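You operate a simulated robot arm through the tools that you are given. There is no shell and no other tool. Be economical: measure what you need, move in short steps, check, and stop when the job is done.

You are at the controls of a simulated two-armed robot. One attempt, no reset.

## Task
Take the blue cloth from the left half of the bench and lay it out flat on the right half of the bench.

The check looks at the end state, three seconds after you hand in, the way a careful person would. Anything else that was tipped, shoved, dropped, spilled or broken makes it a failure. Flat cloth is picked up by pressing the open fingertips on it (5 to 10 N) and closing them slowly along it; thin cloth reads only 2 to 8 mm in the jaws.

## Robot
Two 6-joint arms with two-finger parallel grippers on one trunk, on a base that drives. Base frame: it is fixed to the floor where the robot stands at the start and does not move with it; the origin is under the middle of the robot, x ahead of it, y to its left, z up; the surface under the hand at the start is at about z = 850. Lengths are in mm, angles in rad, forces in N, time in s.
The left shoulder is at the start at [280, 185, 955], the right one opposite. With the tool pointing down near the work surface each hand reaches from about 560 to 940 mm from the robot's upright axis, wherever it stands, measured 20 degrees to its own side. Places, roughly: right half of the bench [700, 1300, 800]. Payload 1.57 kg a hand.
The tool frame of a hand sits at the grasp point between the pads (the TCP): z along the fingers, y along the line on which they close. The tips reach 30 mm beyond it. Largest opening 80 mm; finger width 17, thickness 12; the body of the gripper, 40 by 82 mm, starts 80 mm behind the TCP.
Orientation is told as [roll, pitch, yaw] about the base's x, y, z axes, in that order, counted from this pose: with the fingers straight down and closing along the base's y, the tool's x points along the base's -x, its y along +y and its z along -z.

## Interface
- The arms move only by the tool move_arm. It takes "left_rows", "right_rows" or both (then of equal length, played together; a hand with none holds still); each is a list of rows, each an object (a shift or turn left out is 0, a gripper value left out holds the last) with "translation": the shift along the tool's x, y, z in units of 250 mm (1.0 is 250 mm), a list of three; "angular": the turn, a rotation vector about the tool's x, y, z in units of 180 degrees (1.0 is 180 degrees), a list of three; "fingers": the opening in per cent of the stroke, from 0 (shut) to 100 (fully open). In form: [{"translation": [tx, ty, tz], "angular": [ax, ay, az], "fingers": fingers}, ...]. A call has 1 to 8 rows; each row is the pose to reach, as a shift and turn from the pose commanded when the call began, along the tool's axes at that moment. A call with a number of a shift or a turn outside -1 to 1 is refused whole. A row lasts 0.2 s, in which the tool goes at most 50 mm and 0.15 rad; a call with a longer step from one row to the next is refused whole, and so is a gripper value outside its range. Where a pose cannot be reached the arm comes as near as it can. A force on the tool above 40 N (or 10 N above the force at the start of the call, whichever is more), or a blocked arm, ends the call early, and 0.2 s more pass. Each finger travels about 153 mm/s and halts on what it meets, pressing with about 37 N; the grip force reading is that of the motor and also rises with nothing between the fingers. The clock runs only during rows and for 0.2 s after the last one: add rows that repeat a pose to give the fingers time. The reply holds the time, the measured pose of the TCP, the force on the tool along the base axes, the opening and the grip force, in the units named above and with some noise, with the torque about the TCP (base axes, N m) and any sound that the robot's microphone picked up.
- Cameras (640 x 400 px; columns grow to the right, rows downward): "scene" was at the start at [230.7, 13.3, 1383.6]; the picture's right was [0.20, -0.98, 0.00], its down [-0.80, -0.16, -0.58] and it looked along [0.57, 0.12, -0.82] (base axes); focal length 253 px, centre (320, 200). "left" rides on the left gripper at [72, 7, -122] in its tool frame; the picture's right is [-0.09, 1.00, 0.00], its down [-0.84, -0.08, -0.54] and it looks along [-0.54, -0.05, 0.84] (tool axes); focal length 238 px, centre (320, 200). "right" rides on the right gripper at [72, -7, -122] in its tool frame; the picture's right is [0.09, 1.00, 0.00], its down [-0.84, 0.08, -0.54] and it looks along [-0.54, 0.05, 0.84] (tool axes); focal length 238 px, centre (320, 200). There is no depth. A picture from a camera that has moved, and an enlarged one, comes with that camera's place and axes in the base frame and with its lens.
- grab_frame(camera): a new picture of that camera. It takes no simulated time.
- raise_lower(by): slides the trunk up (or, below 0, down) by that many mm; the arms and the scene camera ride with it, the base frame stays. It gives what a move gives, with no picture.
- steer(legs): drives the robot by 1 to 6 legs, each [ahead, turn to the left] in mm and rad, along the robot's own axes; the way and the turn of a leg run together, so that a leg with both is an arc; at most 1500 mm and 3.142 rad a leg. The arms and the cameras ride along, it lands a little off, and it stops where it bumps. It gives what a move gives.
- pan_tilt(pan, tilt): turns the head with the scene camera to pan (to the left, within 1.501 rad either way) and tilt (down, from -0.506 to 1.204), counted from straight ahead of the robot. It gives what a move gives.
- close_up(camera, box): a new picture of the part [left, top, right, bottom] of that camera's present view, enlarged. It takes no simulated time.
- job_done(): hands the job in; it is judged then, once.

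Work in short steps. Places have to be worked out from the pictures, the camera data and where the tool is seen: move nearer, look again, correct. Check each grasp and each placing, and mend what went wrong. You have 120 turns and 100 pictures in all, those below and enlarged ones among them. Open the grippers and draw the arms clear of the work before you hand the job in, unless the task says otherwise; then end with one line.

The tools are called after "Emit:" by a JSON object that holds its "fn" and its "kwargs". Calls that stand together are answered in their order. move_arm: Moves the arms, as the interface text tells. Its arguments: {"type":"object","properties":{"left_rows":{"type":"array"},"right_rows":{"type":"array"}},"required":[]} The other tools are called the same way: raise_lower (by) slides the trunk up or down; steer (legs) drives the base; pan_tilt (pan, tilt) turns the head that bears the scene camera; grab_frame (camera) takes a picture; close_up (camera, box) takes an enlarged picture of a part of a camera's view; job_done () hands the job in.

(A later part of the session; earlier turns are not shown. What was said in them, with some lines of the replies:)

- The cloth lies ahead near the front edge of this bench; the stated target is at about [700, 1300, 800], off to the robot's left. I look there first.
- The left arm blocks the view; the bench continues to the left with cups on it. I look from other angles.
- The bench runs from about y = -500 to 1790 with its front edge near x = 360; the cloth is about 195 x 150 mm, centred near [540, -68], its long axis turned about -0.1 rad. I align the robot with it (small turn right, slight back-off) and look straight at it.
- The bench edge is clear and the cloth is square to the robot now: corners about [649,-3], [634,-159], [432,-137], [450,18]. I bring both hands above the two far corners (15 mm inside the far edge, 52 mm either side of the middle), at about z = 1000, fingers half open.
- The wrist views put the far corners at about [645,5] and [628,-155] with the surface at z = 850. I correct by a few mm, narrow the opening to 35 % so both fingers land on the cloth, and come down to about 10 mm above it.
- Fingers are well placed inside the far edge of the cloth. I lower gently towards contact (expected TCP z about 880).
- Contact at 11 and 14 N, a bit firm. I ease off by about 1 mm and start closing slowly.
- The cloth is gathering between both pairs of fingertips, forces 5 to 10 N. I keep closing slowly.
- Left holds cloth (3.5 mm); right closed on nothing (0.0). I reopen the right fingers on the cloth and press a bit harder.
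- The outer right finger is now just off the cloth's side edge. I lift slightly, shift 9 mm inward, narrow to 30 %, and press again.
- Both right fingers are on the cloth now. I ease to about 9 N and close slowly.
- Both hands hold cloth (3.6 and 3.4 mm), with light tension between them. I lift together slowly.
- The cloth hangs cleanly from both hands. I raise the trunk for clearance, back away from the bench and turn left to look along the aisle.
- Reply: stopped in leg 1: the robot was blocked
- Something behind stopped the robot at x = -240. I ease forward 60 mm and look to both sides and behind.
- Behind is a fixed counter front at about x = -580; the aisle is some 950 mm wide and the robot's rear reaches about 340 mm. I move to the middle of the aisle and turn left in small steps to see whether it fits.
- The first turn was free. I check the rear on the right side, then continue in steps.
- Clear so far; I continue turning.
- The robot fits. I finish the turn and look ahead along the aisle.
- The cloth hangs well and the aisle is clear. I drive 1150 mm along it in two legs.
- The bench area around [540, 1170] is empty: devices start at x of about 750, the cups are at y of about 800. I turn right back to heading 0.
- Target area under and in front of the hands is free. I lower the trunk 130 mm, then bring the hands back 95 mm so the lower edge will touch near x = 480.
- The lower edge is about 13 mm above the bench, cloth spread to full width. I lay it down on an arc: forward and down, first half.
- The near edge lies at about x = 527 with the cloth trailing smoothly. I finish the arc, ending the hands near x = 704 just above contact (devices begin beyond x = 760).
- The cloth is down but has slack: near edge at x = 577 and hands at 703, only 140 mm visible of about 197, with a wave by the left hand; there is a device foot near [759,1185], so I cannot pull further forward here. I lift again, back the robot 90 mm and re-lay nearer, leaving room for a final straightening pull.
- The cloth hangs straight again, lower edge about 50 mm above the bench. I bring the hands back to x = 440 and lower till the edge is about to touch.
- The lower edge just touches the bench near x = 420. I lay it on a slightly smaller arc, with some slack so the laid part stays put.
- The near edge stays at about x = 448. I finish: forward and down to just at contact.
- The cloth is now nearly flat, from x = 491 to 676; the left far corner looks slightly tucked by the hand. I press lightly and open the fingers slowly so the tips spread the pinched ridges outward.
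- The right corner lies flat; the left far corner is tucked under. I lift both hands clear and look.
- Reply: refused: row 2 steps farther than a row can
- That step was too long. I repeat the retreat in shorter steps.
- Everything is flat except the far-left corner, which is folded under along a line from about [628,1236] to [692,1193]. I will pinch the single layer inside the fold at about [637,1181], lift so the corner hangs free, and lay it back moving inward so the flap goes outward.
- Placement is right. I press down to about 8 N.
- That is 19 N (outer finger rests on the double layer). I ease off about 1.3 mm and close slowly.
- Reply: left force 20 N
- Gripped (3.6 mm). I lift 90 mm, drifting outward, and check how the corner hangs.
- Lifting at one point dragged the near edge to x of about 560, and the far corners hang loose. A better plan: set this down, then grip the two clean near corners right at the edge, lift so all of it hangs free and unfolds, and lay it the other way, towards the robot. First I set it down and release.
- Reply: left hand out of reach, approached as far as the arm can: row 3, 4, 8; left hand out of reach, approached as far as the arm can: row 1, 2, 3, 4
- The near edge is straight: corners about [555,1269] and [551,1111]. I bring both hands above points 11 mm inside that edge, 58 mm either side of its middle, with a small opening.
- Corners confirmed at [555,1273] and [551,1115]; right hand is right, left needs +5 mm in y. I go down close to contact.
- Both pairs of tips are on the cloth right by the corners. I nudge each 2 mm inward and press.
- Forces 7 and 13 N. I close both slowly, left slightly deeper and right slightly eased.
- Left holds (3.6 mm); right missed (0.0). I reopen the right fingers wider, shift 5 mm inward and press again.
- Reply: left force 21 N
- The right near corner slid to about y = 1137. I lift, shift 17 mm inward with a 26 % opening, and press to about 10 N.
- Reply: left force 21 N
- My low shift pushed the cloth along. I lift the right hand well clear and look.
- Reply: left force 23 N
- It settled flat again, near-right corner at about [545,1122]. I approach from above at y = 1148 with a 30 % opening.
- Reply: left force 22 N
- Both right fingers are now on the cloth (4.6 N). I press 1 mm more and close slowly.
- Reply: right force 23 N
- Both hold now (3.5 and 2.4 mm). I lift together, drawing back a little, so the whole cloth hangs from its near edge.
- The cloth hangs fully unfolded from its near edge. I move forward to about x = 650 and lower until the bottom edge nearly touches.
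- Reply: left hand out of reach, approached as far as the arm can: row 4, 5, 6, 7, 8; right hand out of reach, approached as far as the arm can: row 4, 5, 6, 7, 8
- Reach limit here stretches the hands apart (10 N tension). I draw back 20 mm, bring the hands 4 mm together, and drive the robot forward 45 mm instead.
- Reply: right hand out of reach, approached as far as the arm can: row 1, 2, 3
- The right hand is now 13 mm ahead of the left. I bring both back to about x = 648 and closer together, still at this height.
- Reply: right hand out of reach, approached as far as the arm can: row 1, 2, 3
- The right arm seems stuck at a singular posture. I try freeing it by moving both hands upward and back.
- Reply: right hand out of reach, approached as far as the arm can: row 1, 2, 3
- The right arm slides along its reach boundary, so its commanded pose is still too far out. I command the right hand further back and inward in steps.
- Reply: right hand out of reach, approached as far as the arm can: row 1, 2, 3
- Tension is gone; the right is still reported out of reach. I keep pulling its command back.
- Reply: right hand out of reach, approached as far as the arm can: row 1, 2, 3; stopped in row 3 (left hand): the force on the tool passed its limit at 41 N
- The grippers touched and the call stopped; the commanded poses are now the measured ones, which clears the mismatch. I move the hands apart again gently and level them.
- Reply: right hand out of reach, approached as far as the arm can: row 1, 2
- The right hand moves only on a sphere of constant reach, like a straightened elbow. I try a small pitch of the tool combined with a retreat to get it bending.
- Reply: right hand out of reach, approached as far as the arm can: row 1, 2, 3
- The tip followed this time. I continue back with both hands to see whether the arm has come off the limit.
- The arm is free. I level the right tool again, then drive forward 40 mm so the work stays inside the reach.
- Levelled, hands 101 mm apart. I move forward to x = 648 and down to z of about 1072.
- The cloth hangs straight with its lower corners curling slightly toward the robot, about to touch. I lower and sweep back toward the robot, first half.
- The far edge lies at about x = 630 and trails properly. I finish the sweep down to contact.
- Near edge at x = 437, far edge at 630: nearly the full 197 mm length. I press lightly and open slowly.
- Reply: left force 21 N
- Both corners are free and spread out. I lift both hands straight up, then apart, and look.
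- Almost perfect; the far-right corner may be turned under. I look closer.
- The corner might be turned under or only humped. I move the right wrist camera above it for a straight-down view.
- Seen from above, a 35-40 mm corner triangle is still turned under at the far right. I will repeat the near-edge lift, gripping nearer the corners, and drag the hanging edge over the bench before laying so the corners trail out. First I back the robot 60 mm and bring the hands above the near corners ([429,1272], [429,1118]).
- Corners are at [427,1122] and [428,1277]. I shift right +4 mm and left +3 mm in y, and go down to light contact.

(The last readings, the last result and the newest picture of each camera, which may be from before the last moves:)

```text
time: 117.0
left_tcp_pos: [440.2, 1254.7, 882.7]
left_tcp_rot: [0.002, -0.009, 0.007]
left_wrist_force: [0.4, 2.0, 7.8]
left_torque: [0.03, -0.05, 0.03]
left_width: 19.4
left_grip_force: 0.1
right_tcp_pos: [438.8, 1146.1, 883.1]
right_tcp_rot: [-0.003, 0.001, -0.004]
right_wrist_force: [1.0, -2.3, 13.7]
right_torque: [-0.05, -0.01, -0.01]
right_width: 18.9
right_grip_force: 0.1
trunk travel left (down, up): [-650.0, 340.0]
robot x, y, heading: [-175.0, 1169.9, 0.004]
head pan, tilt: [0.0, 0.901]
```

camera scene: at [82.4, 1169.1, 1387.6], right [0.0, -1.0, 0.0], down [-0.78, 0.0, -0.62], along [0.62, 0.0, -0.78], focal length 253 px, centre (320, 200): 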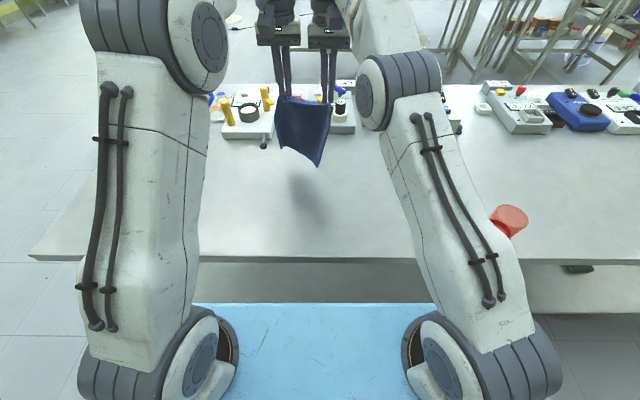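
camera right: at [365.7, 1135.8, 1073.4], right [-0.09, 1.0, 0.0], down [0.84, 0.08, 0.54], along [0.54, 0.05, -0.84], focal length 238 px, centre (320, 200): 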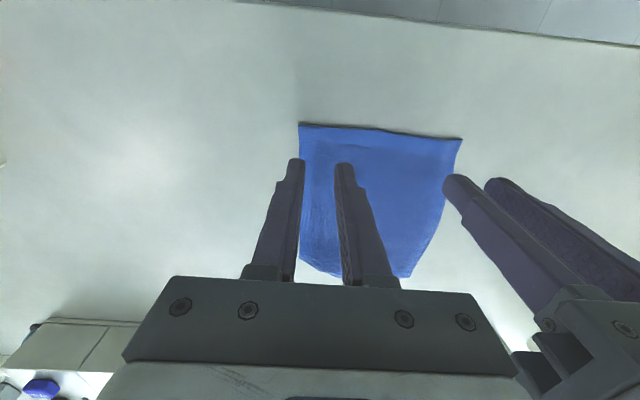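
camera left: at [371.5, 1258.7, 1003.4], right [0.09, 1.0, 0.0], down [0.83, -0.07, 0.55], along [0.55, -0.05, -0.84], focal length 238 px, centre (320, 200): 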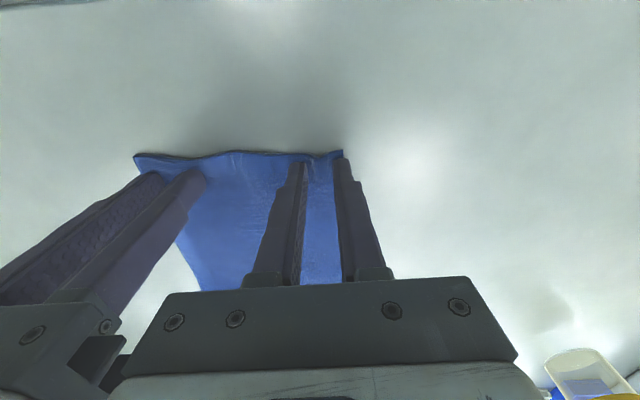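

Forces 8 and 14 N. I close both slowly.

Emit:
{"fn": "move_arm", "kwargs": {"left_rows": [{"translation": [0, 0, 0.002], "fingers": 21}, {"translation": [0, 0, 0.002], "fingers": 18}, {"translation": [0, 0, 0.002], "fingers": 15}, {"translation": [0, 0, 0.002], "fingers": 12}, {"translation": [0, 0, 0.002], "fingers": 8}, {"translation": [0, 0, 0.002], "fingers": 4}, {"translation": [0, 0, 0.002], "fingers": 0}, {"translation": [0, 0, 0.002], "fingers": 0}], "right_rows": [{"fingers": 21}, {"fingers": 18}, {"fingers": 15}, {"fingers": 12}, {"fingers": 8}, {"fingers": 4}, {"fingers": 0}, {"fingers": 0}]}}

```text
time: 118.8
left_tcp_pos: [439.0, 1254.6, 883.3]
left_tcp_rot: [0.002, -0.009, 0.007]
left_wrist_force: [0.7, -1.2, 17.2]
left_torque: [-0.06, -0.02, 0.02]
left_width: 0.1
left_grip_force: 21.1
right_tcp_pos: [437.9, 1146.3, 883.4]
right_tcp_rot: [-0.002, -0.001, -0.002]
right_wrist_force: [0.3, 1.4, 18.5]
right_torque: [0.03, -0.01, 0.0]
right_width: 0.0
right_grip_force: 21.5
trunk travel left (down, up): [-650.0, 340.0]
robot x, y, heading: [-174.4, 1170.1, 0.009]
head pan, tilt: [0.0, 0.901]
```

Both missed: the opening was too small to raise a fold. I lift clear, open to 34 %, shift 5 mm inward and press again.

Emit:
{"fn": "move_arm", "kwargs": {"left_rows": [{"translation": [0, 0, -0.04], "fingers": 10}, {"translation": [0, 0, -0.16], "fingers": 34}, {"translation": [0, -0.02, -0.16]}, {"translation": [0, -0.02, -0.04]}, {"translation": [0, -0.02, -0.005]}, {"translation": [0, -0.02, 0.0]}, {"translation": [0, -0.02, 0.0]}], "right_rows": [{"translation": [0, 0, -0.04], "fingers": 10}, {"translation": [0, 0, -0.16], "fingers": 34}, {"translation": [0, 0.02, -0.16]}, {"translation": [0, 0.02, -0.04]}, {"translation": [0, 0.02, -0.005]}, {"translation": [0, 0.02, 0.0]}, {"translation": [0, 0.02, 0.0]}]}}

Emit:
{"fn": "grab_frame", "kwargs": {"camera": "right"}}

Emit:
{"fn": "grab_frame", "kwargs": {"camera": "left"}}

```text
time: 120.4
left_tcp_pos: [440.1, 1249.5, 883.4]
left_tcp_rot: [0.0, -0.008, 0.006]
left_wrist_force: [-1.5, 0.7, 13.5]
left_torque: [-0.01, 0.07, -0.01]
left_width: 27.5
left_grip_force: 0.1
right_tcp_pos: [439.3, 1151.7, 883.9]
right_tcp_rot: [-0.002, -0.003, -0.001]
right_wrist_force: [-0.3, -0.9, 13.5]
right_torque: [-0.02, -0.03, 0.03]
right_width: 27.2
right_grip_force: 0.1
trunk travel left (down, up): [-650.0, 340.0]
robot x, y, heading: [-171.4, 1173.3, 0.004]
head pan, tilt: [0.0, 0.901]
```

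```text
18 pictures are left
camera right: at [366.7, 1145.3, 1005.5], right [-0.09, 1.0, 0.0], down [0.84, 0.08, 0.54], along [0.54, 0.05, -0.84], focal length 238 px, centre (320, 200)
```

right: 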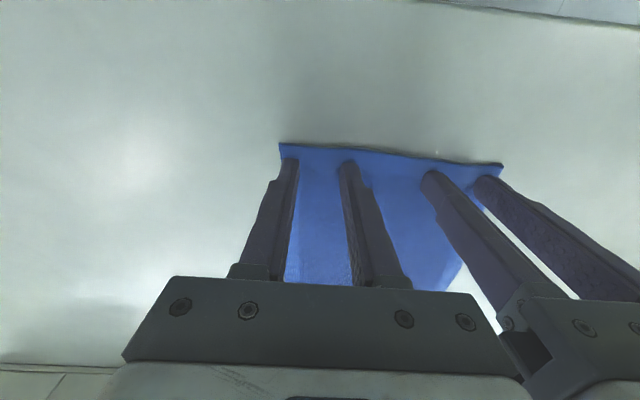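

```text
17 pictures are left
camera left: at [366.2, 1254.8, 1003.7], right [0.09, 1.0, 0.0], down [0.83, -0.07, 0.55], along [0.55, -0.05, -0.84], focal length 238 px, centre (320, 200)
```

left: 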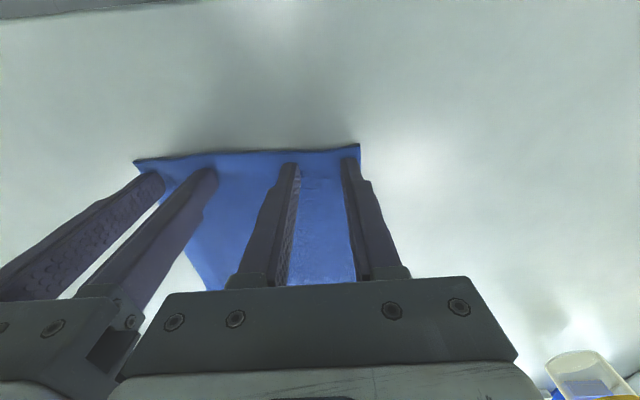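

All four tips are on flat cloth, 13 N each. I ease slightly and close slowly.

Emit:
{"fn": "move_arm", "kwargs": {"left_rows": [{"translation": [0, 0, -0.001], "fingers": 30}, {"translation": [0, 0, -0.001], "fingers": 26}, {"translation": [0, 0, -0.001], "fingers": 21}, {"translation": [0, 0, -0.001], "fingers": 16}, {"translation": [0, 0, -0.001], "fingers": 11}, {"translation": [0, 0, -0.001], "fingers": 6}, {"translation": [0, 0, -0.001], "fingers": 0}, {"translation": [0, 0, -0.001], "fingers": 0}], "right_rows": [{"translation": [0, 0, -0.001], "fingers": 30}, {"translation": [0, 0, -0.001], "fingers": 26}, {"translation": [0, 0, -0.001], "fingers": 21}, {"translation": [0, 0, -0.001], "fingers": 16}, {"translation": [0, 0, -0.001], "fingers": 11}, {"translation": [0, 0, -0.001], "fingers": 6}, {"translation": [0, 0, -0.001], "fingers": 0}, {"translation": [0, 0, -0.001], "fingers": 0}]}}

```text
time: 122.2
left_tcp_pos: [439.7, 1249.7, 883.0]
left_tcp_rot: [0.002, -0.008, 0.008]
left_wrist_force: [1.1, -2.7, 17.3]
left_torque: [-0.12, -0.04, 0.02]
left_width: 0.0
left_grip_force: 21.2
right_tcp_pos: [438.9, 1150.6, 881.9]
right_tcp_rot: [-0.002, 0.0, -0.002]
right_wrist_force: [0.3, 5.4, 20.8]
right_torque: [0.15, 0.01, 0.02]
right_width: 3.6
right_grip_force: 24.4
trunk travel left (down, up): [-650.0, 340.0]
robot x, y, heading: [-171.0, 1169.8, 0.007]
head pan, tilt: [0.0, 0.901]
```

Right holds (3.6 mm); left missed. I repeat the left: lift, open to 36 %, press again slightly inward.

Emit:
{"fn": "move_arm", "kwargs": {"left_rows": [{"translation": [0, 0, -0.04], "fingers": 10}, {"translation": [0, 0, -0.18], "fingers": 36}, {"translation": [-0.008, -0.012, -0.18]}, {"translation": [-0.008, -0.012, -0.04]}, {"translation": [-0.008, -0.012, -0.008]}, {"translation": [-0.008, -0.012, -0.004]}, {"translation": [-0.008, -0.012, -0.004]}]}}

Emit:
{"fn": "grab_frame", "kwargs": {"camera": "left"}}

```text
time: 123.8
left_tcp_pos: [442.3, 1245.7, 883.9]
left_tcp_rot: [0.003, -0.011, 0.006]
left_wrist_force: [0.2, -0.1, 2.9]
left_torque: [0.02, -0.02, -0.01]
left_width: 28.8
left_grip_force: 0.1
right_tcp_pos: [438.2, 1152.6, 882.7]
right_tcp_rot: [-0.002, 0.0, -0.003]
right_wrist_force: [-0.4, 1.7, 27.8]
right_torque: [0.06, 0.08, -0.03]
right_width: 3.8
right_grip_force: 25.2
trunk travel left (down, up): [-650.0, 340.0]
robot x, y, heading: [-171.5, 1172.2, 0.003]
head pan, tilt: [0.0, 0.901]
```

```text
16 pictures are left
camera left: at [368.2, 1251.9, 1004.8], right [0.09, 1.0, 0.0], down [0.83, -0.07, 0.55], along [0.55, -0.05, -0.84], focal length 238 px, centre (320, 200)
```

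left: 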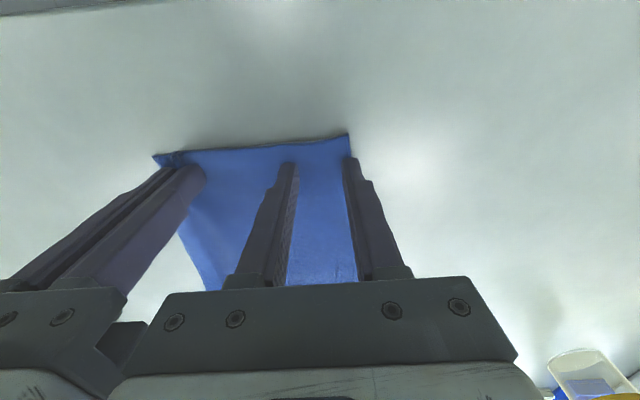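

The cloth's left edge is now right at the inside of the outer finger. I lift, shift 8 mm inward and 4 mm toward the near edge, narrow to 27 %, and press.

Emit:
{"fn": "move_arm", "kwargs": {"left_rows": [{"translation": [0, 0, -0.1], "fingers": 27}, {"translation": [0.016, -0.032, -0.14]}, {"translation": [0.016, -0.032, -0.04]}, {"translation": [0.016, -0.032, 0.0]}, {"translation": [0.016, -0.032, 0.008]}, {"translation": [0.016, -0.032, 0.008]}]}}

Emit:
{"fn": "move_arm", "kwargs": {"left_rows": [{"translation": [0, 0, 0.001], "fingers": 24}, {"translation": [0, 0, 0.001], "fingers": 21}, {"translation": [0, 0, 0.001], "fingers": 17}, {"translation": [0, 0, 0.001], "fingers": 13}, {"translation": [0, 0, 0.001], "fingers": 9}, {"translation": [0, 0, 0.001], "fingers": 5}, {"translation": [0, 0, 0.001], "fingers": 0}, {"translation": [0, 0, 0.001], "fingers": 0}]}}

Emit:
{"fn": "grab_frame", "kwargs": {"camera": "left"}}

```text
time: 125.2
left_tcp_pos: [437.2, 1239.3, 883.1]
left_tcp_rot: [0.0, -0.01, 0.006]
left_wrist_force: [-3.9, 2.8, 30.2]
left_torque: [0.15, 0.2, 0.02]
left_width: 21.5
left_grip_force: 0.0
right_tcp_pos: [438.9, 1151.8, 883.8]
right_tcp_rot: [-0.002, 0.0, 0.0]
right_wrist_force: [2.2, 1.4, 18.4]
right_torque: [0.07, -0.06, -0.01]
right_width: 3.8
right_grip_force: 25.1
trunk travel left (down, up): [-650.0, 340.0]
robot x, y, heading: [-169.6, 1170.8, 0.002]
head pan, tilt: [0.0, 0.901]
```

```text
time: 127.0
left_tcp_pos: [438.5, 1237.1, 882.4]
left_tcp_rot: [0.0, -0.012, 0.008]
left_wrist_force: [-0.1, -19.1, 34.7]
left_torque: [-0.55, 0.06, 0.05]
left_width: 4.1
left_grip_force: 24.7
right_tcp_pos: [437.8, 1150.9, 883.5]
right_tcp_rot: [0.0, -0.004, -0.002]
right_wrist_force: [-0.3, 17.5, 15.9]
right_torque: [0.54, 0.06, 0.04]
right_width: 4.0
right_grip_force: 25.0
trunk travel left (down, up): [-650.0, 340.0]
robot x, y, heading: [-173.1, 1173.7, 0.007]
head pan, tilt: [0.0, 0.901]
```

```text
15 pictures are left
camera left: at [364.1, 1243.5, 1003.1], right [0.09, 1.0, 0.0], down [0.83, -0.07, 0.55], along [0.55, -0.05, -0.83], focal length 238 px, centre (320, 200)
```

left: 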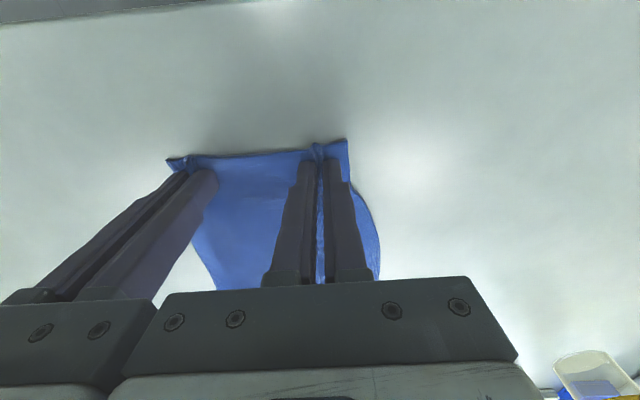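

Both hold now (4.1 and 4.0 mm), with some tension between them. I relax the spacing by 2 mm and lift.

Emit:
{"fn": "move_arm", "kwargs": {"left_rows": [{"translation": [0, -0.004, -0.06]}, {"translation": [0, -0.006, -0.16]}, {"translation": [0, -0.006, -0.28]}, {"translation": [0, -0.006, -0.42]}, {"translation": [0, -0.006, -0.56]}, {"translation": [0, -0.006, -0.7]}, {"translation": [0, -0.006, -0.84]}, {"translation": [0, -0.006, -0.9]}], "right_rows": [{"translation": [0, 0.0, -0.06]}, {"translation": [0, 0.002, -0.16]}, {"translation": [0, 0.002, -0.28]}, {"translation": [0, 0.002, -0.42]}, {"translation": [0, 0.002, -0.56]}, {"translation": [0, 0.002, -0.7]}, {"translation": [0, 0.002, -0.84]}, {"translation": [0, 0.002, -0.9]}]}}

Emit:
{"fn": "close_up", "kwargs": {"camera": "scene", "box": [200, 90, 440, 240]}}

```text
time: 128.8
left_tcp_pos: [436.0, 1236.3, 1106.0]
left_tcp_rot: [0.002, -0.007, 0.007]
left_wrist_force: [0.7, -8.2, 0.2]
left_torque: [-0.29, 0.0, 0.02]
left_width: 3.6
left_grip_force: 24.3
right_tcp_pos: [438.3, 1152.6, 1106.5]
right_tcp_rot: [-0.001, 0.002, 0.0]
right_wrist_force: [-1.2, 8.8, -0.4]
right_torque: [0.24, 0.02, 0.05]
right_width: 3.5
right_grip_force: 25.0
trunk travel left (down, up): [-650.0, 340.0]
robot x, y, heading: [-177.0, 1172.1, 0.002]
head pan, tilt: [0.0, 0.901]
```

```text
2.67 times, centred on (320, 165) of scene
camera zoom: at [61.7, 1169.3, 1387.6], right [0.0, -1.0, 0.0], down [-0.78, 0.0, -0.62], along [0.62, 0.0, -0.78], focal length 676 px, centre (320, 293)
```

zoom: 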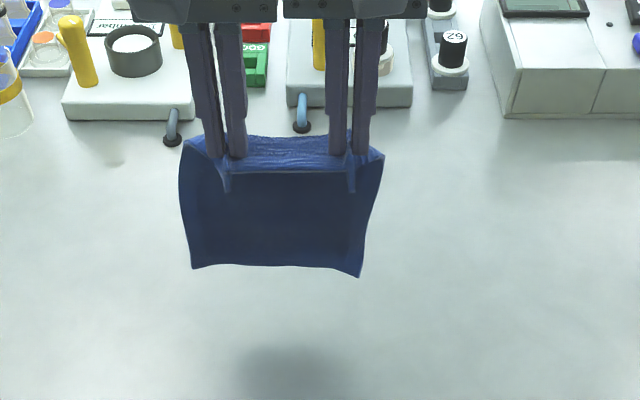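

Very even this time: the lower edge is straight and full width. I drive forward 80 mm and extend the hands to about x = 650.

Emit:
{"fn": "steer", "kwargs": {"legs": [[80, 0]]}}

Emit:
{"fn": "move_arm", "kwargs": {"left_rows": [{"translation": [-0.08, 0, 0]}, {"translation": [-0.18, 0, 0]}, {"translation": [-0.28, 0, 0]}, {"translation": [-0.38, 0, 0.02]}, {"translation": [-0.48, 0, 0.06]}, {"translation": [-0.53, 0, 0.1]}, {"translation": [-0.53, 0, 0.12]}, {"translation": [-0.53, 0, 0.12]}], "right_rows": [{"translation": [-0.08, 0, 0]}, {"translation": [-0.18, 0, 0]}, {"translation": [-0.28, 0, 0]}, {"translation": [-0.38, 0, 0.02]}, {"translation": [-0.48, 0, 0.06]}, {"translation": [-0.53, 0, 0.1]}, {"translation": [-0.53, 0, 0.12]}, {"translation": [-0.53, 0, 0.12]}]}}

Emit:
{"fn": "grab_frame", "kwargs": {"camera": "right"}}

```text
time: 129.8
left_tcp_pos: [517.0, 1237.7, 1107.1]
left_tcp_rot: [0.003, -0.008, 0.008]
left_wrist_force: [1.3, -8.8, 0.7]
left_torque: [-0.29, -0.05, -0.03]
left_width: 3.9
left_grip_force: 24.9
right_tcp_pos: [518.6, 1151.3, 1107.1]
right_tcp_rot: [-0.002, -0.001, -0.003]
right_wrist_force: [-1.2, 8.7, 0.3]
right_torque: [0.19, 0.03, 0.04]
right_width: 3.6
right_grip_force: 24.7
trunk travel left (down, up): [-650.0, 340.0]
robot x, y, heading: [-90.9, 1166.6, 0.002]
head pan, tilt: [0.0, 0.901]
```

```text
time: 131.6
left_tcp_pos: [650.4, 1237.7, 1077.1]
left_tcp_rot: [-0.001, -0.007, 0.006]
left_wrist_force: [1.0, -11.1, -0.2]
left_torque: [-0.35, -0.04, 0.02]
left_width: 3.8
left_grip_force: 24.5
right_tcp_pos: [651.3, 1152.3, 1077.2]
right_tcp_rot: [0.001, 0.001, -0.002]
right_wrist_force: [-0.6, 11.3, -0.7]
right_torque: [0.34, 0.05, 0.02]
right_width: 3.7
right_grip_force: 24.6
trunk travel left (down, up): [-650.0, 340.0]
robot x, y, heading: [-87.6, 1170.5, 0.007]
head pan, tilt: [0.0, 0.901]
```

```text
13 pictures are left
camera right: at [580.2, 1146.8, 1199.2], right [-0.09, 1.0, 0.0], down [0.84, 0.08, 0.54], along [0.54, 0.05, -0.84], focal length 238 px, centre (320, 200)
```

right: 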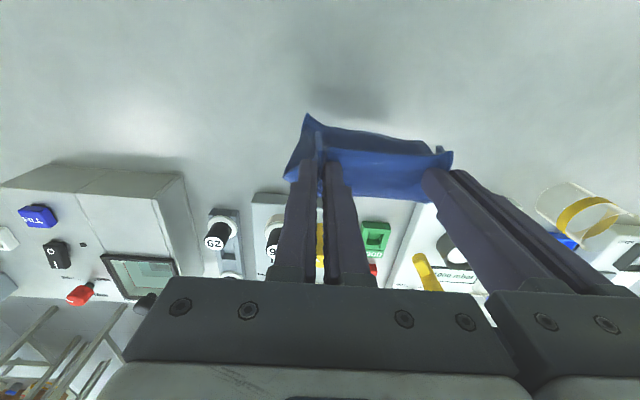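

The lower corners barely curl now. I lower to graze the bench and drag back 70 mm by reversing the robot so the edge trails outward.

Emit:
{"fn": "move_arm", "kwargs": {"left_rows": [{"translation": [0, 0, 0.03]}, {"translation": [0, 0, 0.07]}, {"translation": [0, 0, 0.08]}], "right_rows": [{"translation": [0, 0, 0.03]}, {"translation": [0, 0, 0.07]}, {"translation": [0, 0, 0.08]}]}}

Emit:
{"fn": "steer", "kwargs": {"legs": [[-60, 0]]}}

Emit:
{"fn": "grab_frame", "kwargs": {"camera": "right"}}

```text
time: 132.4
left_tcp_pos: [649.4, 1238.7, 1058.6]
left_tcp_rot: [0.0, -0.01, 0.007]
left_wrist_force: [0.6, -11.8, -0.7]
left_torque: [-0.36, -0.04, 0.0]
left_width: 3.8
left_grip_force: 24.5
right_tcp_pos: [652.6, 1153.6, 1054.8]
right_tcp_rot: [0.0, 0.0, -0.002]
right_wrist_force: [-1.4, 11.4, 0.8]
right_torque: [0.36, 0.02, 0.02]
right_width: 3.7
right_grip_force: 24.8
trunk travel left (down, up): [-650.0, 340.0]
robot x, y, heading: [-92.4, 1169.3, 0.008]
head pan, tilt: [0.0, 0.901]
```

```text
time: 133.4
left_tcp_pos: [588.9, 1237.9, 1057.5]
left_tcp_rot: [-0.001, -0.007, 0.007]
left_wrist_force: [1.0, -10.7, -0.2]
left_torque: [-0.39, -0.01, 0.01]
left_width: 3.8
left_grip_force: 24.7
right_tcp_pos: [590.7, 1152.1, 1057.1]
right_tcp_rot: [-0.003, 0.001, -0.001]
right_wrist_force: [0.7, 11.6, 0.3]
right_torque: [0.35, 0.05, 0.02]
right_width: 3.9
right_grip_force: 24.6
trunk travel left (down, up): [-650.0, 340.0]
robot x, y, heading: [-156.6, 1169.0, 0.003]
head pan, tilt: [0.0, 0.901]
```

```text
12 pictures are left
camera right: at [519.5, 1146.0, 1178.9], right [-0.09, 1.0, 0.0], down [0.84, 0.08, 0.54], along [0.54, 0.05, -0.84], focal length 238 px, centre (320, 200)
```

right: 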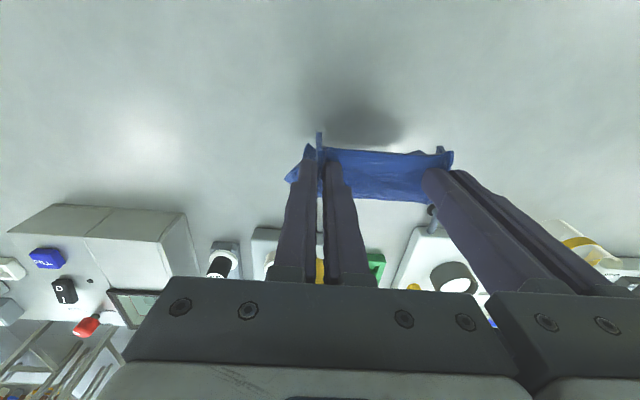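

The lower edge now hangs straight or trails slightly. I sweep back and down, first half.

Emit:
{"fn": "move_arm", "kwargs": {"left_rows": [{"translation": [0.08, 0, 0.012]}, {"translation": [0.168, 0, 0.036]}, {"translation": [0.256, 0, 0.068]}, {"translation": [0.336, 0, 0.108]}, {"translation": [0.412, 0, 0.156]}, {"translation": [0.48, 0, 0.212]}, {"translation": [0.536, 0, 0.272]}, {"translation": [0.584, 0, 0.336]}], "right_rows": [{"translation": [0.08, 0, 0.012]}, {"translation": [0.168, 0, 0.036]}, {"translation": [0.256, 0, 0.068]}, {"translation": [0.336, 0, 0.108]}, {"translation": [0.412, 0, 0.156]}, {"translation": [0.48, 0, 0.212]}, {"translation": [0.536, 0, 0.272]}, {"translation": [0.584, 0, 0.336]}]}}

Emit:
{"fn": "close_up", "kwargs": {"camera": "scene", "box": [200, 90, 440, 240]}}

```text
time: 135.2
left_tcp_pos: [444.1, 1236.3, 973.5]
left_tcp_rot: [0.001, -0.008, 0.007]
left_wrist_force: [0.6, -4.7, 0.8]
left_torque: [-0.18, 0.0, -0.02]
left_width: 3.6
left_grip_force: 24.3
right_tcp_pos: [445.8, 1153.5, 971.6]
right_tcp_rot: [-0.001, 0.0, -0.002]
right_wrist_force: [-0.5, 3.5, 0.5]
right_torque: [0.1, 0.02, -0.02]
right_width: 4.0
right_grip_force: 24.1
trunk travel left (down, up): [-650.0, 340.0]
robot x, y, heading: [-152.9, 1167.4, 0.005]
head pan, tilt: [0.0, 0.901]
```

```text
2.67 times, centred on (320, 165) of scene
camera zoom: at [81.7, 1169.4, 1387.6], right [0.01, -1.0, 0.0], down [-0.78, 0.0, -0.62], along [0.62, 0.0, -0.78], focal length 676 px, centre (320, 293)
```

zoom: 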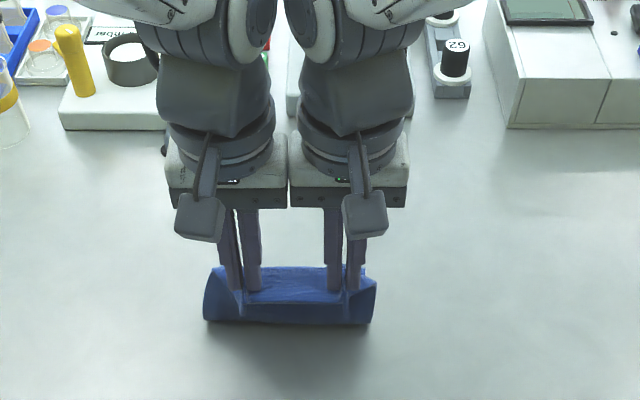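

The edge slid along, so finishing here would put the near edge almost over the bench front. I lift again and restart about 75 mm further forward with the same sweep.

Emit:
{"fn": "move_arm", "kwargs": {"left_rows": [{"translation": [0, 0, -0.14]}, {"translation": [0, 0, -0.28]}, {"translation": [0, 0, -0.42]}, {"translation": [0, 0, -0.46]}], "right_rows": [{"translation": [0, 0, -0.14]}, {"translation": [0, 0, -0.28]}, {"translation": [0, 0, -0.42]}, {"translation": [0, 0, -0.46]}]}}

Emit:
{"fn": "steer", "kwargs": {"legs": [[30, 0]]}}

Emit:
{"fn": "move_arm", "kwargs": {"left_rows": [{"translation": [-0.1, 0, 0]}, {"translation": [-0.22, 0, 0]}, {"translation": [-0.36, 0, 0]}, {"translation": [-0.5, 0, 0]}, {"translation": [-0.62, 0, 0.02]}, {"translation": [-0.7, 0, 0.04]}, {"translation": [-0.74, 0, 0.06]}, {"translation": [-0.74, 0, 0.06]}], "right_rows": [{"translation": [-0.1, 0, 0]}, {"translation": [-0.22, 0, 0]}, {"translation": [-0.36, 0, 0]}, {"translation": [-0.5, 0, 0]}, {"translation": [-0.62, 0, 0.02]}, {"translation": [-0.7, 0, 0.04]}, {"translation": [-0.74, 0, 0.06]}, {"translation": [-0.74, 0, 0.06]}]}}

```text
time: 136.2
left_tcp_pos: [442.0, 1234.7, 1087.8]
left_tcp_rot: [0.0, -0.007, 0.007]
left_wrist_force: [0.6, -5.4, -1.6]
left_torque: [-0.17, -0.05, -0.01]
left_width: 3.7
left_grip_force: 24.6
right_tcp_pos: [445.9, 1152.8, 1087.6]
right_tcp_rot: [0.0, 0.003, -0.002]
right_wrist_force: [-0.6, 6.4, 0.7]
right_torque: [0.16, 0.0, -0.01]
right_width: 3.7
right_grip_force: 24.6
trunk travel left (down, up): [-650.0, 340.0]
robot x, y, heading: [-156.3, 1168.0, 0.006]
head pan, tilt: [0.0, 0.901]
```

```text
time: 137.0
left_tcp_pos: [472.5, 1235.3, 1087.6]
left_tcp_rot: [0.0, -0.007, 0.008]
left_wrist_force: [-0.1, -5.4, 0.4]
left_torque: [-0.17, -0.04, 0.02]
left_width: 3.8
left_grip_force: 24.5
right_tcp_pos: [475.5, 1153.5, 1088.1]
right_tcp_rot: [0.001, 0.0, -0.001]
right_wrist_force: [-0.5, 6.7, -0.3]
right_torque: [0.15, 0.04, 0.01]
right_width: 3.6
right_grip_force: 25.0
trunk travel left (down, up): [-650.0, 340.0]
robot x, y, heading: [-119.3, 1169.0, 0.008]
head pan, tilt: [0.0, 0.901]
```

```text
time: 138.8
left_tcp_pos: [657.1, 1237.6, 1073.1]
left_tcp_rot: [-0.001, -0.006, 0.008]
left_wrist_force: [0.7, -8.9, 0.3]
left_torque: [-0.29, -0.02, -0.01]
left_width: 3.8
left_grip_force: 24.1
right_tcp_pos: [660.4, 1152.4, 1072.0]
right_tcp_rot: [0.0, 0.0, -0.001]
right_wrist_force: [-1.0, 10.0, 0.2]
right_torque: [0.29, 0.03, 0.02]
right_width: 3.8
right_grip_force: 24.4
trunk travel left (down, up): [-650.0, 340.0]
robot x, y, heading: [-122.3, 1170.3, 0.011]
head pan, tilt: [0.0, 0.901]
```

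Hands are at x = 658, z = 1072, not at the reach limit. I start the sweep: back and gently down.

Emit:
{"fn": "move_arm", "kwargs": {"left_rows": [{"translation": [0.04, 0, 0.032]}, {"translation": [0.112, 0, 0.064]}, {"translation": [0.2, 0, 0.088]}, {"translation": [0.288, 0, 0.12]}, {"translation": [0.368, 0, 0.16]}, {"translation": [0.444, 0, 0.208]}, {"translation": [0.512, 0, 0.264]}, {"translation": [0.568, 0, 0.328]}], "right_rows": [{"translation": [0.04, 0, 0.032]}, {"translation": [0.112, 0, 0.064]}, {"translation": [0.2, 0, 0.088]}, {"translation": [0.288, 0, 0.12]}, {"translation": [0.368, 0, 0.16]}, {"translation": [0.444, 0, 0.208]}, {"translation": [0.512, 0, 0.264]}, {"translation": [0.568, 0, 0.328]}]}}

Emit:
{"fn": "close_up", "kwargs": {"camera": "scene", "box": [200, 90, 440, 240]}}

```text
time: 140.6
left_tcp_pos: [515.1, 1236.9, 991.0]
left_tcp_rot: [0.0, -0.006, 0.008]
left_wrist_force: [0.0, -7.3, -0.5]
left_torque: [-0.22, -0.03, -0.01]
left_width: 3.6
left_grip_force: 24.4
right_tcp_pos: [517.4, 1152.5, 990.1]
right_tcp_rot: [0.001, -0.001, 0.0]
right_wrist_force: [-1.0, 7.5, -0.1]
right_torque: [0.2, 0.03, 0.01]
right_width: 3.9
right_grip_force: 24.4
trunk travel left (down, up): [-650.0, 340.0]
robot x, y, heading: [-124.4, 1168.8, 0.006]
head pan, tilt: [0.0, 0.901]
```

```text
2.67 times, centred on (320, 165) of scene
camera zoom: at [111.9, 1169.6, 1387.6], right [0.01, -1.0, 0.0], down [-0.78, 0.0, -0.62], along [0.62, 0.0, -0.78], focal length 676 px, centre (320, 293)
```

zoom: 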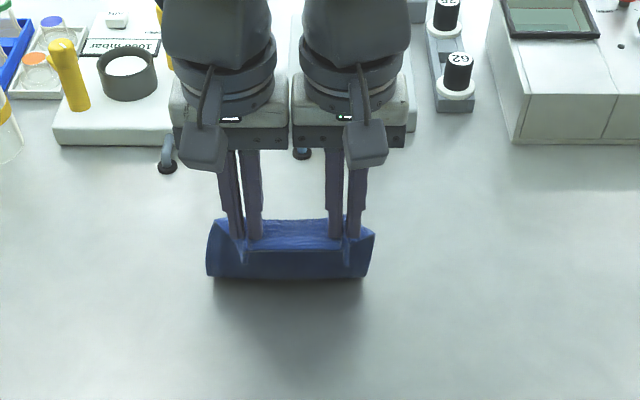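

What I see above the fingers is the strip at the grip; the far edge trails behind the sheet, as in the earlier good lay. I finish the sweep as before.

Emit:
{"fn": "move_arm", "kwargs": {"left_rows": [{"translation": [0.056, 0, 0.048]}, {"translation": [0.112, 0, 0.104]}, {"translation": [0.16, 0, 0.168]}, {"translation": [0.196, 0, 0.232]}, {"translation": [0.22, 0, 0.288]}, {"translation": [0.24, 0, 0.34]}, {"translation": [0.256, 0, 0.384]}, {"translation": [0.272, 0, 0.408]}], "right_rows": [{"translation": [0.056, 0, 0.048]}, {"translation": [0.112, 0, 0.104]}, {"translation": [0.16, 0, 0.168]}, {"translation": [0.196, 0, 0.232]}, {"translation": [0.22, 0, 0.288]}, {"translation": [0.24, 0, 0.34]}, {"translation": [0.256, 0, 0.384]}, {"translation": [0.272, 0, 0.408]}]}}

Emit:
{"fn": "grab_frame", "kwargs": {"camera": "right"}}

```text
time: 142.4
left_tcp_pos: [448.2, 1236.0, 889.2]
left_tcp_rot: [0.0, -0.009, 0.006]
left_wrist_force: [0.2, -4.1, -0.1]
left_torque: [-0.19, -0.01, -0.01]
left_width: 3.6
left_grip_force: 24.1
right_tcp_pos: [450.7, 1153.6, 889.2]
right_tcp_rot: [-0.001, 0.0, -0.001]
right_wrist_force: [-0.2, 4.9, 0.2]
right_torque: [0.12, 0.02, 0.03]
right_width: 3.7
right_grip_force: 24.4
trunk travel left (down, up): [-650.0, 340.0]
robot x, y, heading: [-120.2, 1170.1, 0.006]
head pan, tilt: [0.0, 0.901]
```

```text
9 pictures are left
camera right: at [378.5, 1146.6, 1011.0], right [-0.09, 1.0, 0.0], down [0.84, 0.08, 0.54], along [0.54, 0.05, -0.84], focal length 238 px, centre (320, 200)
```

right: 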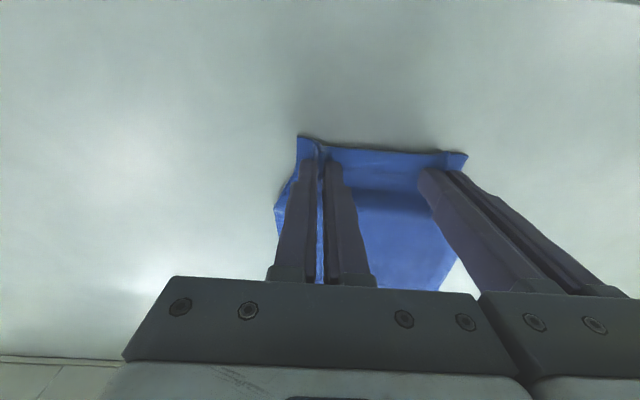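

Laid down. I pull 10 mm further back to take out slack, then press lightly and open slowly, wide enough to spread the folds.

Emit:
{"fn": "move_arm", "kwargs": {"left_rows": [{"translation": [0.02, 0, 0.008]}, {"translation": [0.04, 0, 0.012]}, {"translation": [0.04, 0, 0.016], "fingers": 6}, {"translation": [0.04, 0, 0.018], "fingers": 11}, {"translation": [0.04, 0, 0.02], "fingers": 16}, {"translation": [0.04, 0, 0.02], "fingers": 21}, {"translation": [0.04, 0, 0.02], "fingers": 26}, {"translation": [0.04, 0, 0.02], "fingers": 30}], "right_rows": [{"translation": [0.02, 0, 0.008]}, {"translation": [0.04, 0, 0.012]}, {"translation": [0.04, 0, 0.016], "fingers": 6}, {"translation": [0.04, 0, 0.018], "fingers": 11}, {"translation": [0.04, 0, 0.02], "fingers": 16}, {"translation": [0.04, 0, 0.02], "fingers": 21}, {"translation": [0.04, 0, 0.02], "fingers": 26}, {"translation": [0.04, 0, 0.02], "fingers": 30}]}}

Emit:
{"fn": "move_arm", "kwargs": {"left_rows": [{"translation": [0, 0, -0.04]}, {"translation": [0, 0, -0.16]}, {"translation": [0, 0.02, -0.3]}, {"translation": [0, 0.14, -0.4]}, {"translation": [0, 0.3, -0.45]}, {"translation": [0, 0.46, -0.5]}, {"translation": [0, 0.62, -0.55]}], "right_rows": [{"translation": [0, 0, -0.04]}, {"translation": [0, 0, -0.16]}, {"translation": [0, -0.02, -0.3]}, {"translation": [0, -0.14, -0.4]}, {"translation": [0, -0.3, -0.45]}, {"translation": [0, -0.46, -0.5]}, {"translation": [0, -0.62, -0.55]}]}}

Emit:
{"fn": "close_up", "kwargs": {"camera": "scene", "box": [240, 150, 384, 240]}}

```text
time: 144.2
left_tcp_pos: [438.1, 1234.8, 884.3]
left_tcp_rot: [0.001, -0.007, 0.006]
left_wrist_force: [0.4, -0.1, 2.7]
left_torque: [-0.02, 0.03, 0.03]
left_width: 22.9
left_grip_force: 0.0
right_tcp_pos: [440.9, 1152.9, 883.4]
right_tcp_rot: [0.0, 0.0, -0.001]
right_wrist_force: [-0.3, 0.7, 5.3]
right_torque: [-0.02, 0.0, -0.01]
right_width: 22.7
right_grip_force: 0.1
trunk travel left (down, up): [-650.0, 340.0]
robot x, y, heading: [-125.3, 1168.3, 0.007]
head pan, tilt: [0.0, 0.901]
```

```text
time: 145.8
left_tcp_pos: [435.2, 1391.1, 1021.7]
left_tcp_rot: [-0.001, -0.006, 0.008]
left_wrist_force: [0.0, 0.2, -1.1]
left_torque: [0.0, 0.03, 0.0]
left_width: 23.9
left_grip_force: 0.0
right_tcp_pos: [438.3, 997.5, 1020.3]
right_tcp_rot: [-0.002, 0.002, -0.003]
right_wrist_force: [0.3, -0.2, 0.2]
right_torque: [0.01, 0.05, -0.01]
right_width: 23.9
right_grip_force: 0.0
trunk travel left (down, up): [-650.0, 340.0]
robot x, y, heading: [-129.5, 1171.3, 0.008]
head pan, tilt: [0.0, 0.901]
```

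```text
4.44 times, centred on (312, 195) of scene
camera zoom: at [111.9, 1169.6, 1387.5], right [0.01, -1.0, 0.0], down [-0.78, 0.0, -0.62], along [0.62, 0.0, -0.78], focal length 1126 px, centre (356, 222)
```

zoom: 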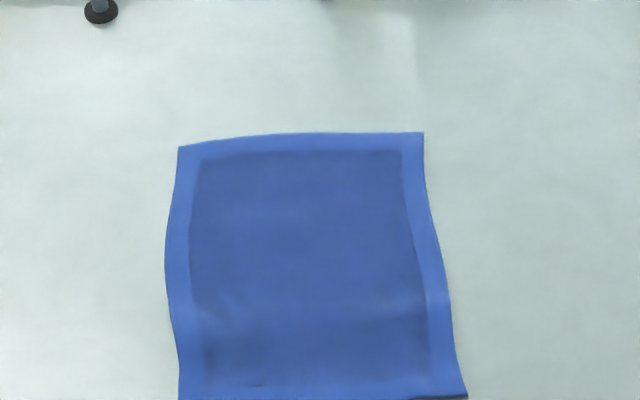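

All far corners and hems are out flat. I check the near edge and the whole scene.

Emit:
{"fn": "close_up", "kwargs": {"camera": "scene", "box": [256, 170, 376, 260]}}

Emit:
{"fn": "grab_frame", "kwargs": {"camera": "scene"}}

```text
4.44 times, centred on (316, 215) of scene
camera zoom: at [111.9, 1169.6, 1387.5], right [0.01, -1.0, 0.0], down [-0.78, 0.0, -0.62], along [0.62, 0.0, -0.78], focal length 1126 px, centre (338, 133)
```

zoom: 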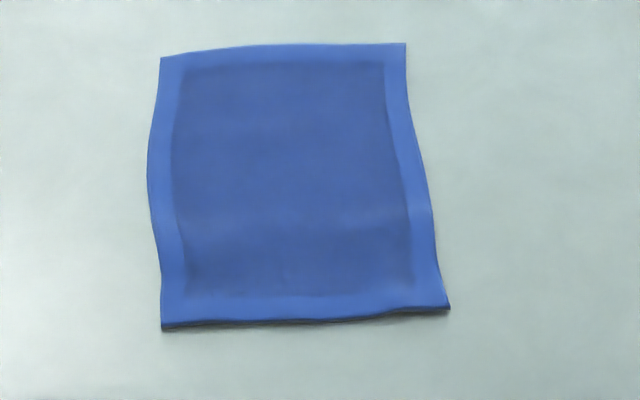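

```text
6 pictures are left
camera scene: at [111.9, 1169.6, 1387.5], right [0.01, -1.0, 0.0], down [-0.78, 0.0, -0.62], along [0.62, 0.0, -0.78], focal length 253 px, centre (320, 200)
```

scene: 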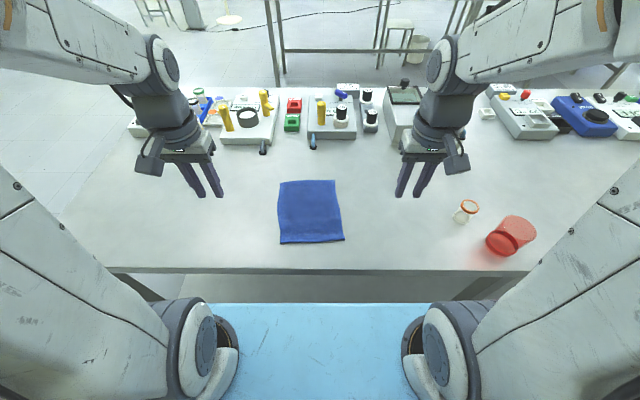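

The cloth lies flat and nothing else was disturbed. I open the grippers fully and raise the hands clear.

Emit:
{"fn": "move_arm", "kwargs": {"left_rows": [{"translation": [0, 0.04, -0.1], "fingers": 100}, {"translation": [0, 0.08, -0.2]}, {"translation": [0, 0.08, -0.24]}], "right_rows": [{"translation": [0, -0.02, -0.1], "fingers": 100}, {"translation": [0, -0.02, -0.2]}, {"translation": [0, -0.02, -0.24]}]}}

Emit:
{"fn": "close_up", "kwargs": {"camera": "scene", "box": [256, 170, 376, 260]}}

```text
time: 146.6
left_tcp_pos: [434.3, 1411.0, 1081.8]
left_tcp_rot: [0.0, -0.007, 0.007]
left_wrist_force: [-0.3, -0.3, 0.3]
left_torque: [0.02, -0.02, -0.02]
left_width: 79.9
left_grip_force: 0.0
right_tcp_pos: [439.6, 992.2, 1081.5]
right_tcp_rot: [-0.003, 0.002, 0.0]
right_wrist_force: [-0.2, -0.6, 0.2]
right_torque: [-0.01, -0.01, 0.0]
right_width: 80.1
right_grip_force: 0.0
trunk travel left (down, up): [-650.0, 340.0]
robot x, y, heading: [-120.8, 1166.5, 0.004]
head pan, tilt: [0.0, 0.901]
```

```text
4.44 times, centred on (316, 215) of scene
camera zoom: at [111.8, 1169.6, 1387.6], right [0.01, -1.0, 0.0], down [-0.78, 0.0, -0.62], along [0.62, 0.0, -0.78], focal length 1126 px, centre (338, 133)
```

zoom: 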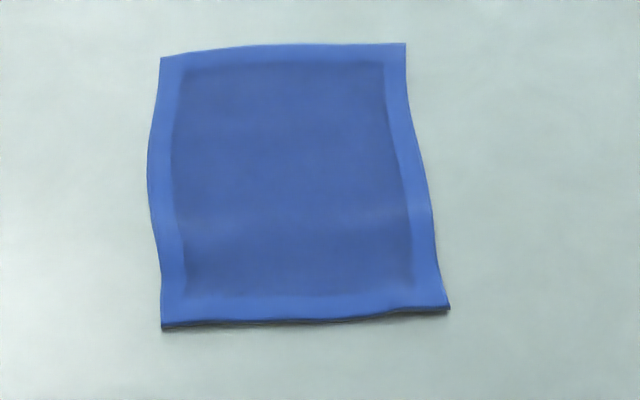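

The cloth is flat with all four corners out, the grippers are open and the hands are clear. I hand in.

Emit:
{"fn": "job_done", "kwargs": {}}

```text
The job is handed in.
```

The blue cloth is laid out flat on the right half of the bench, all four corners out; the grippers are open and clear, and the pictures show nothing else on the bench moved, though the robot did bump a fixed counter behind it while backing up early on.
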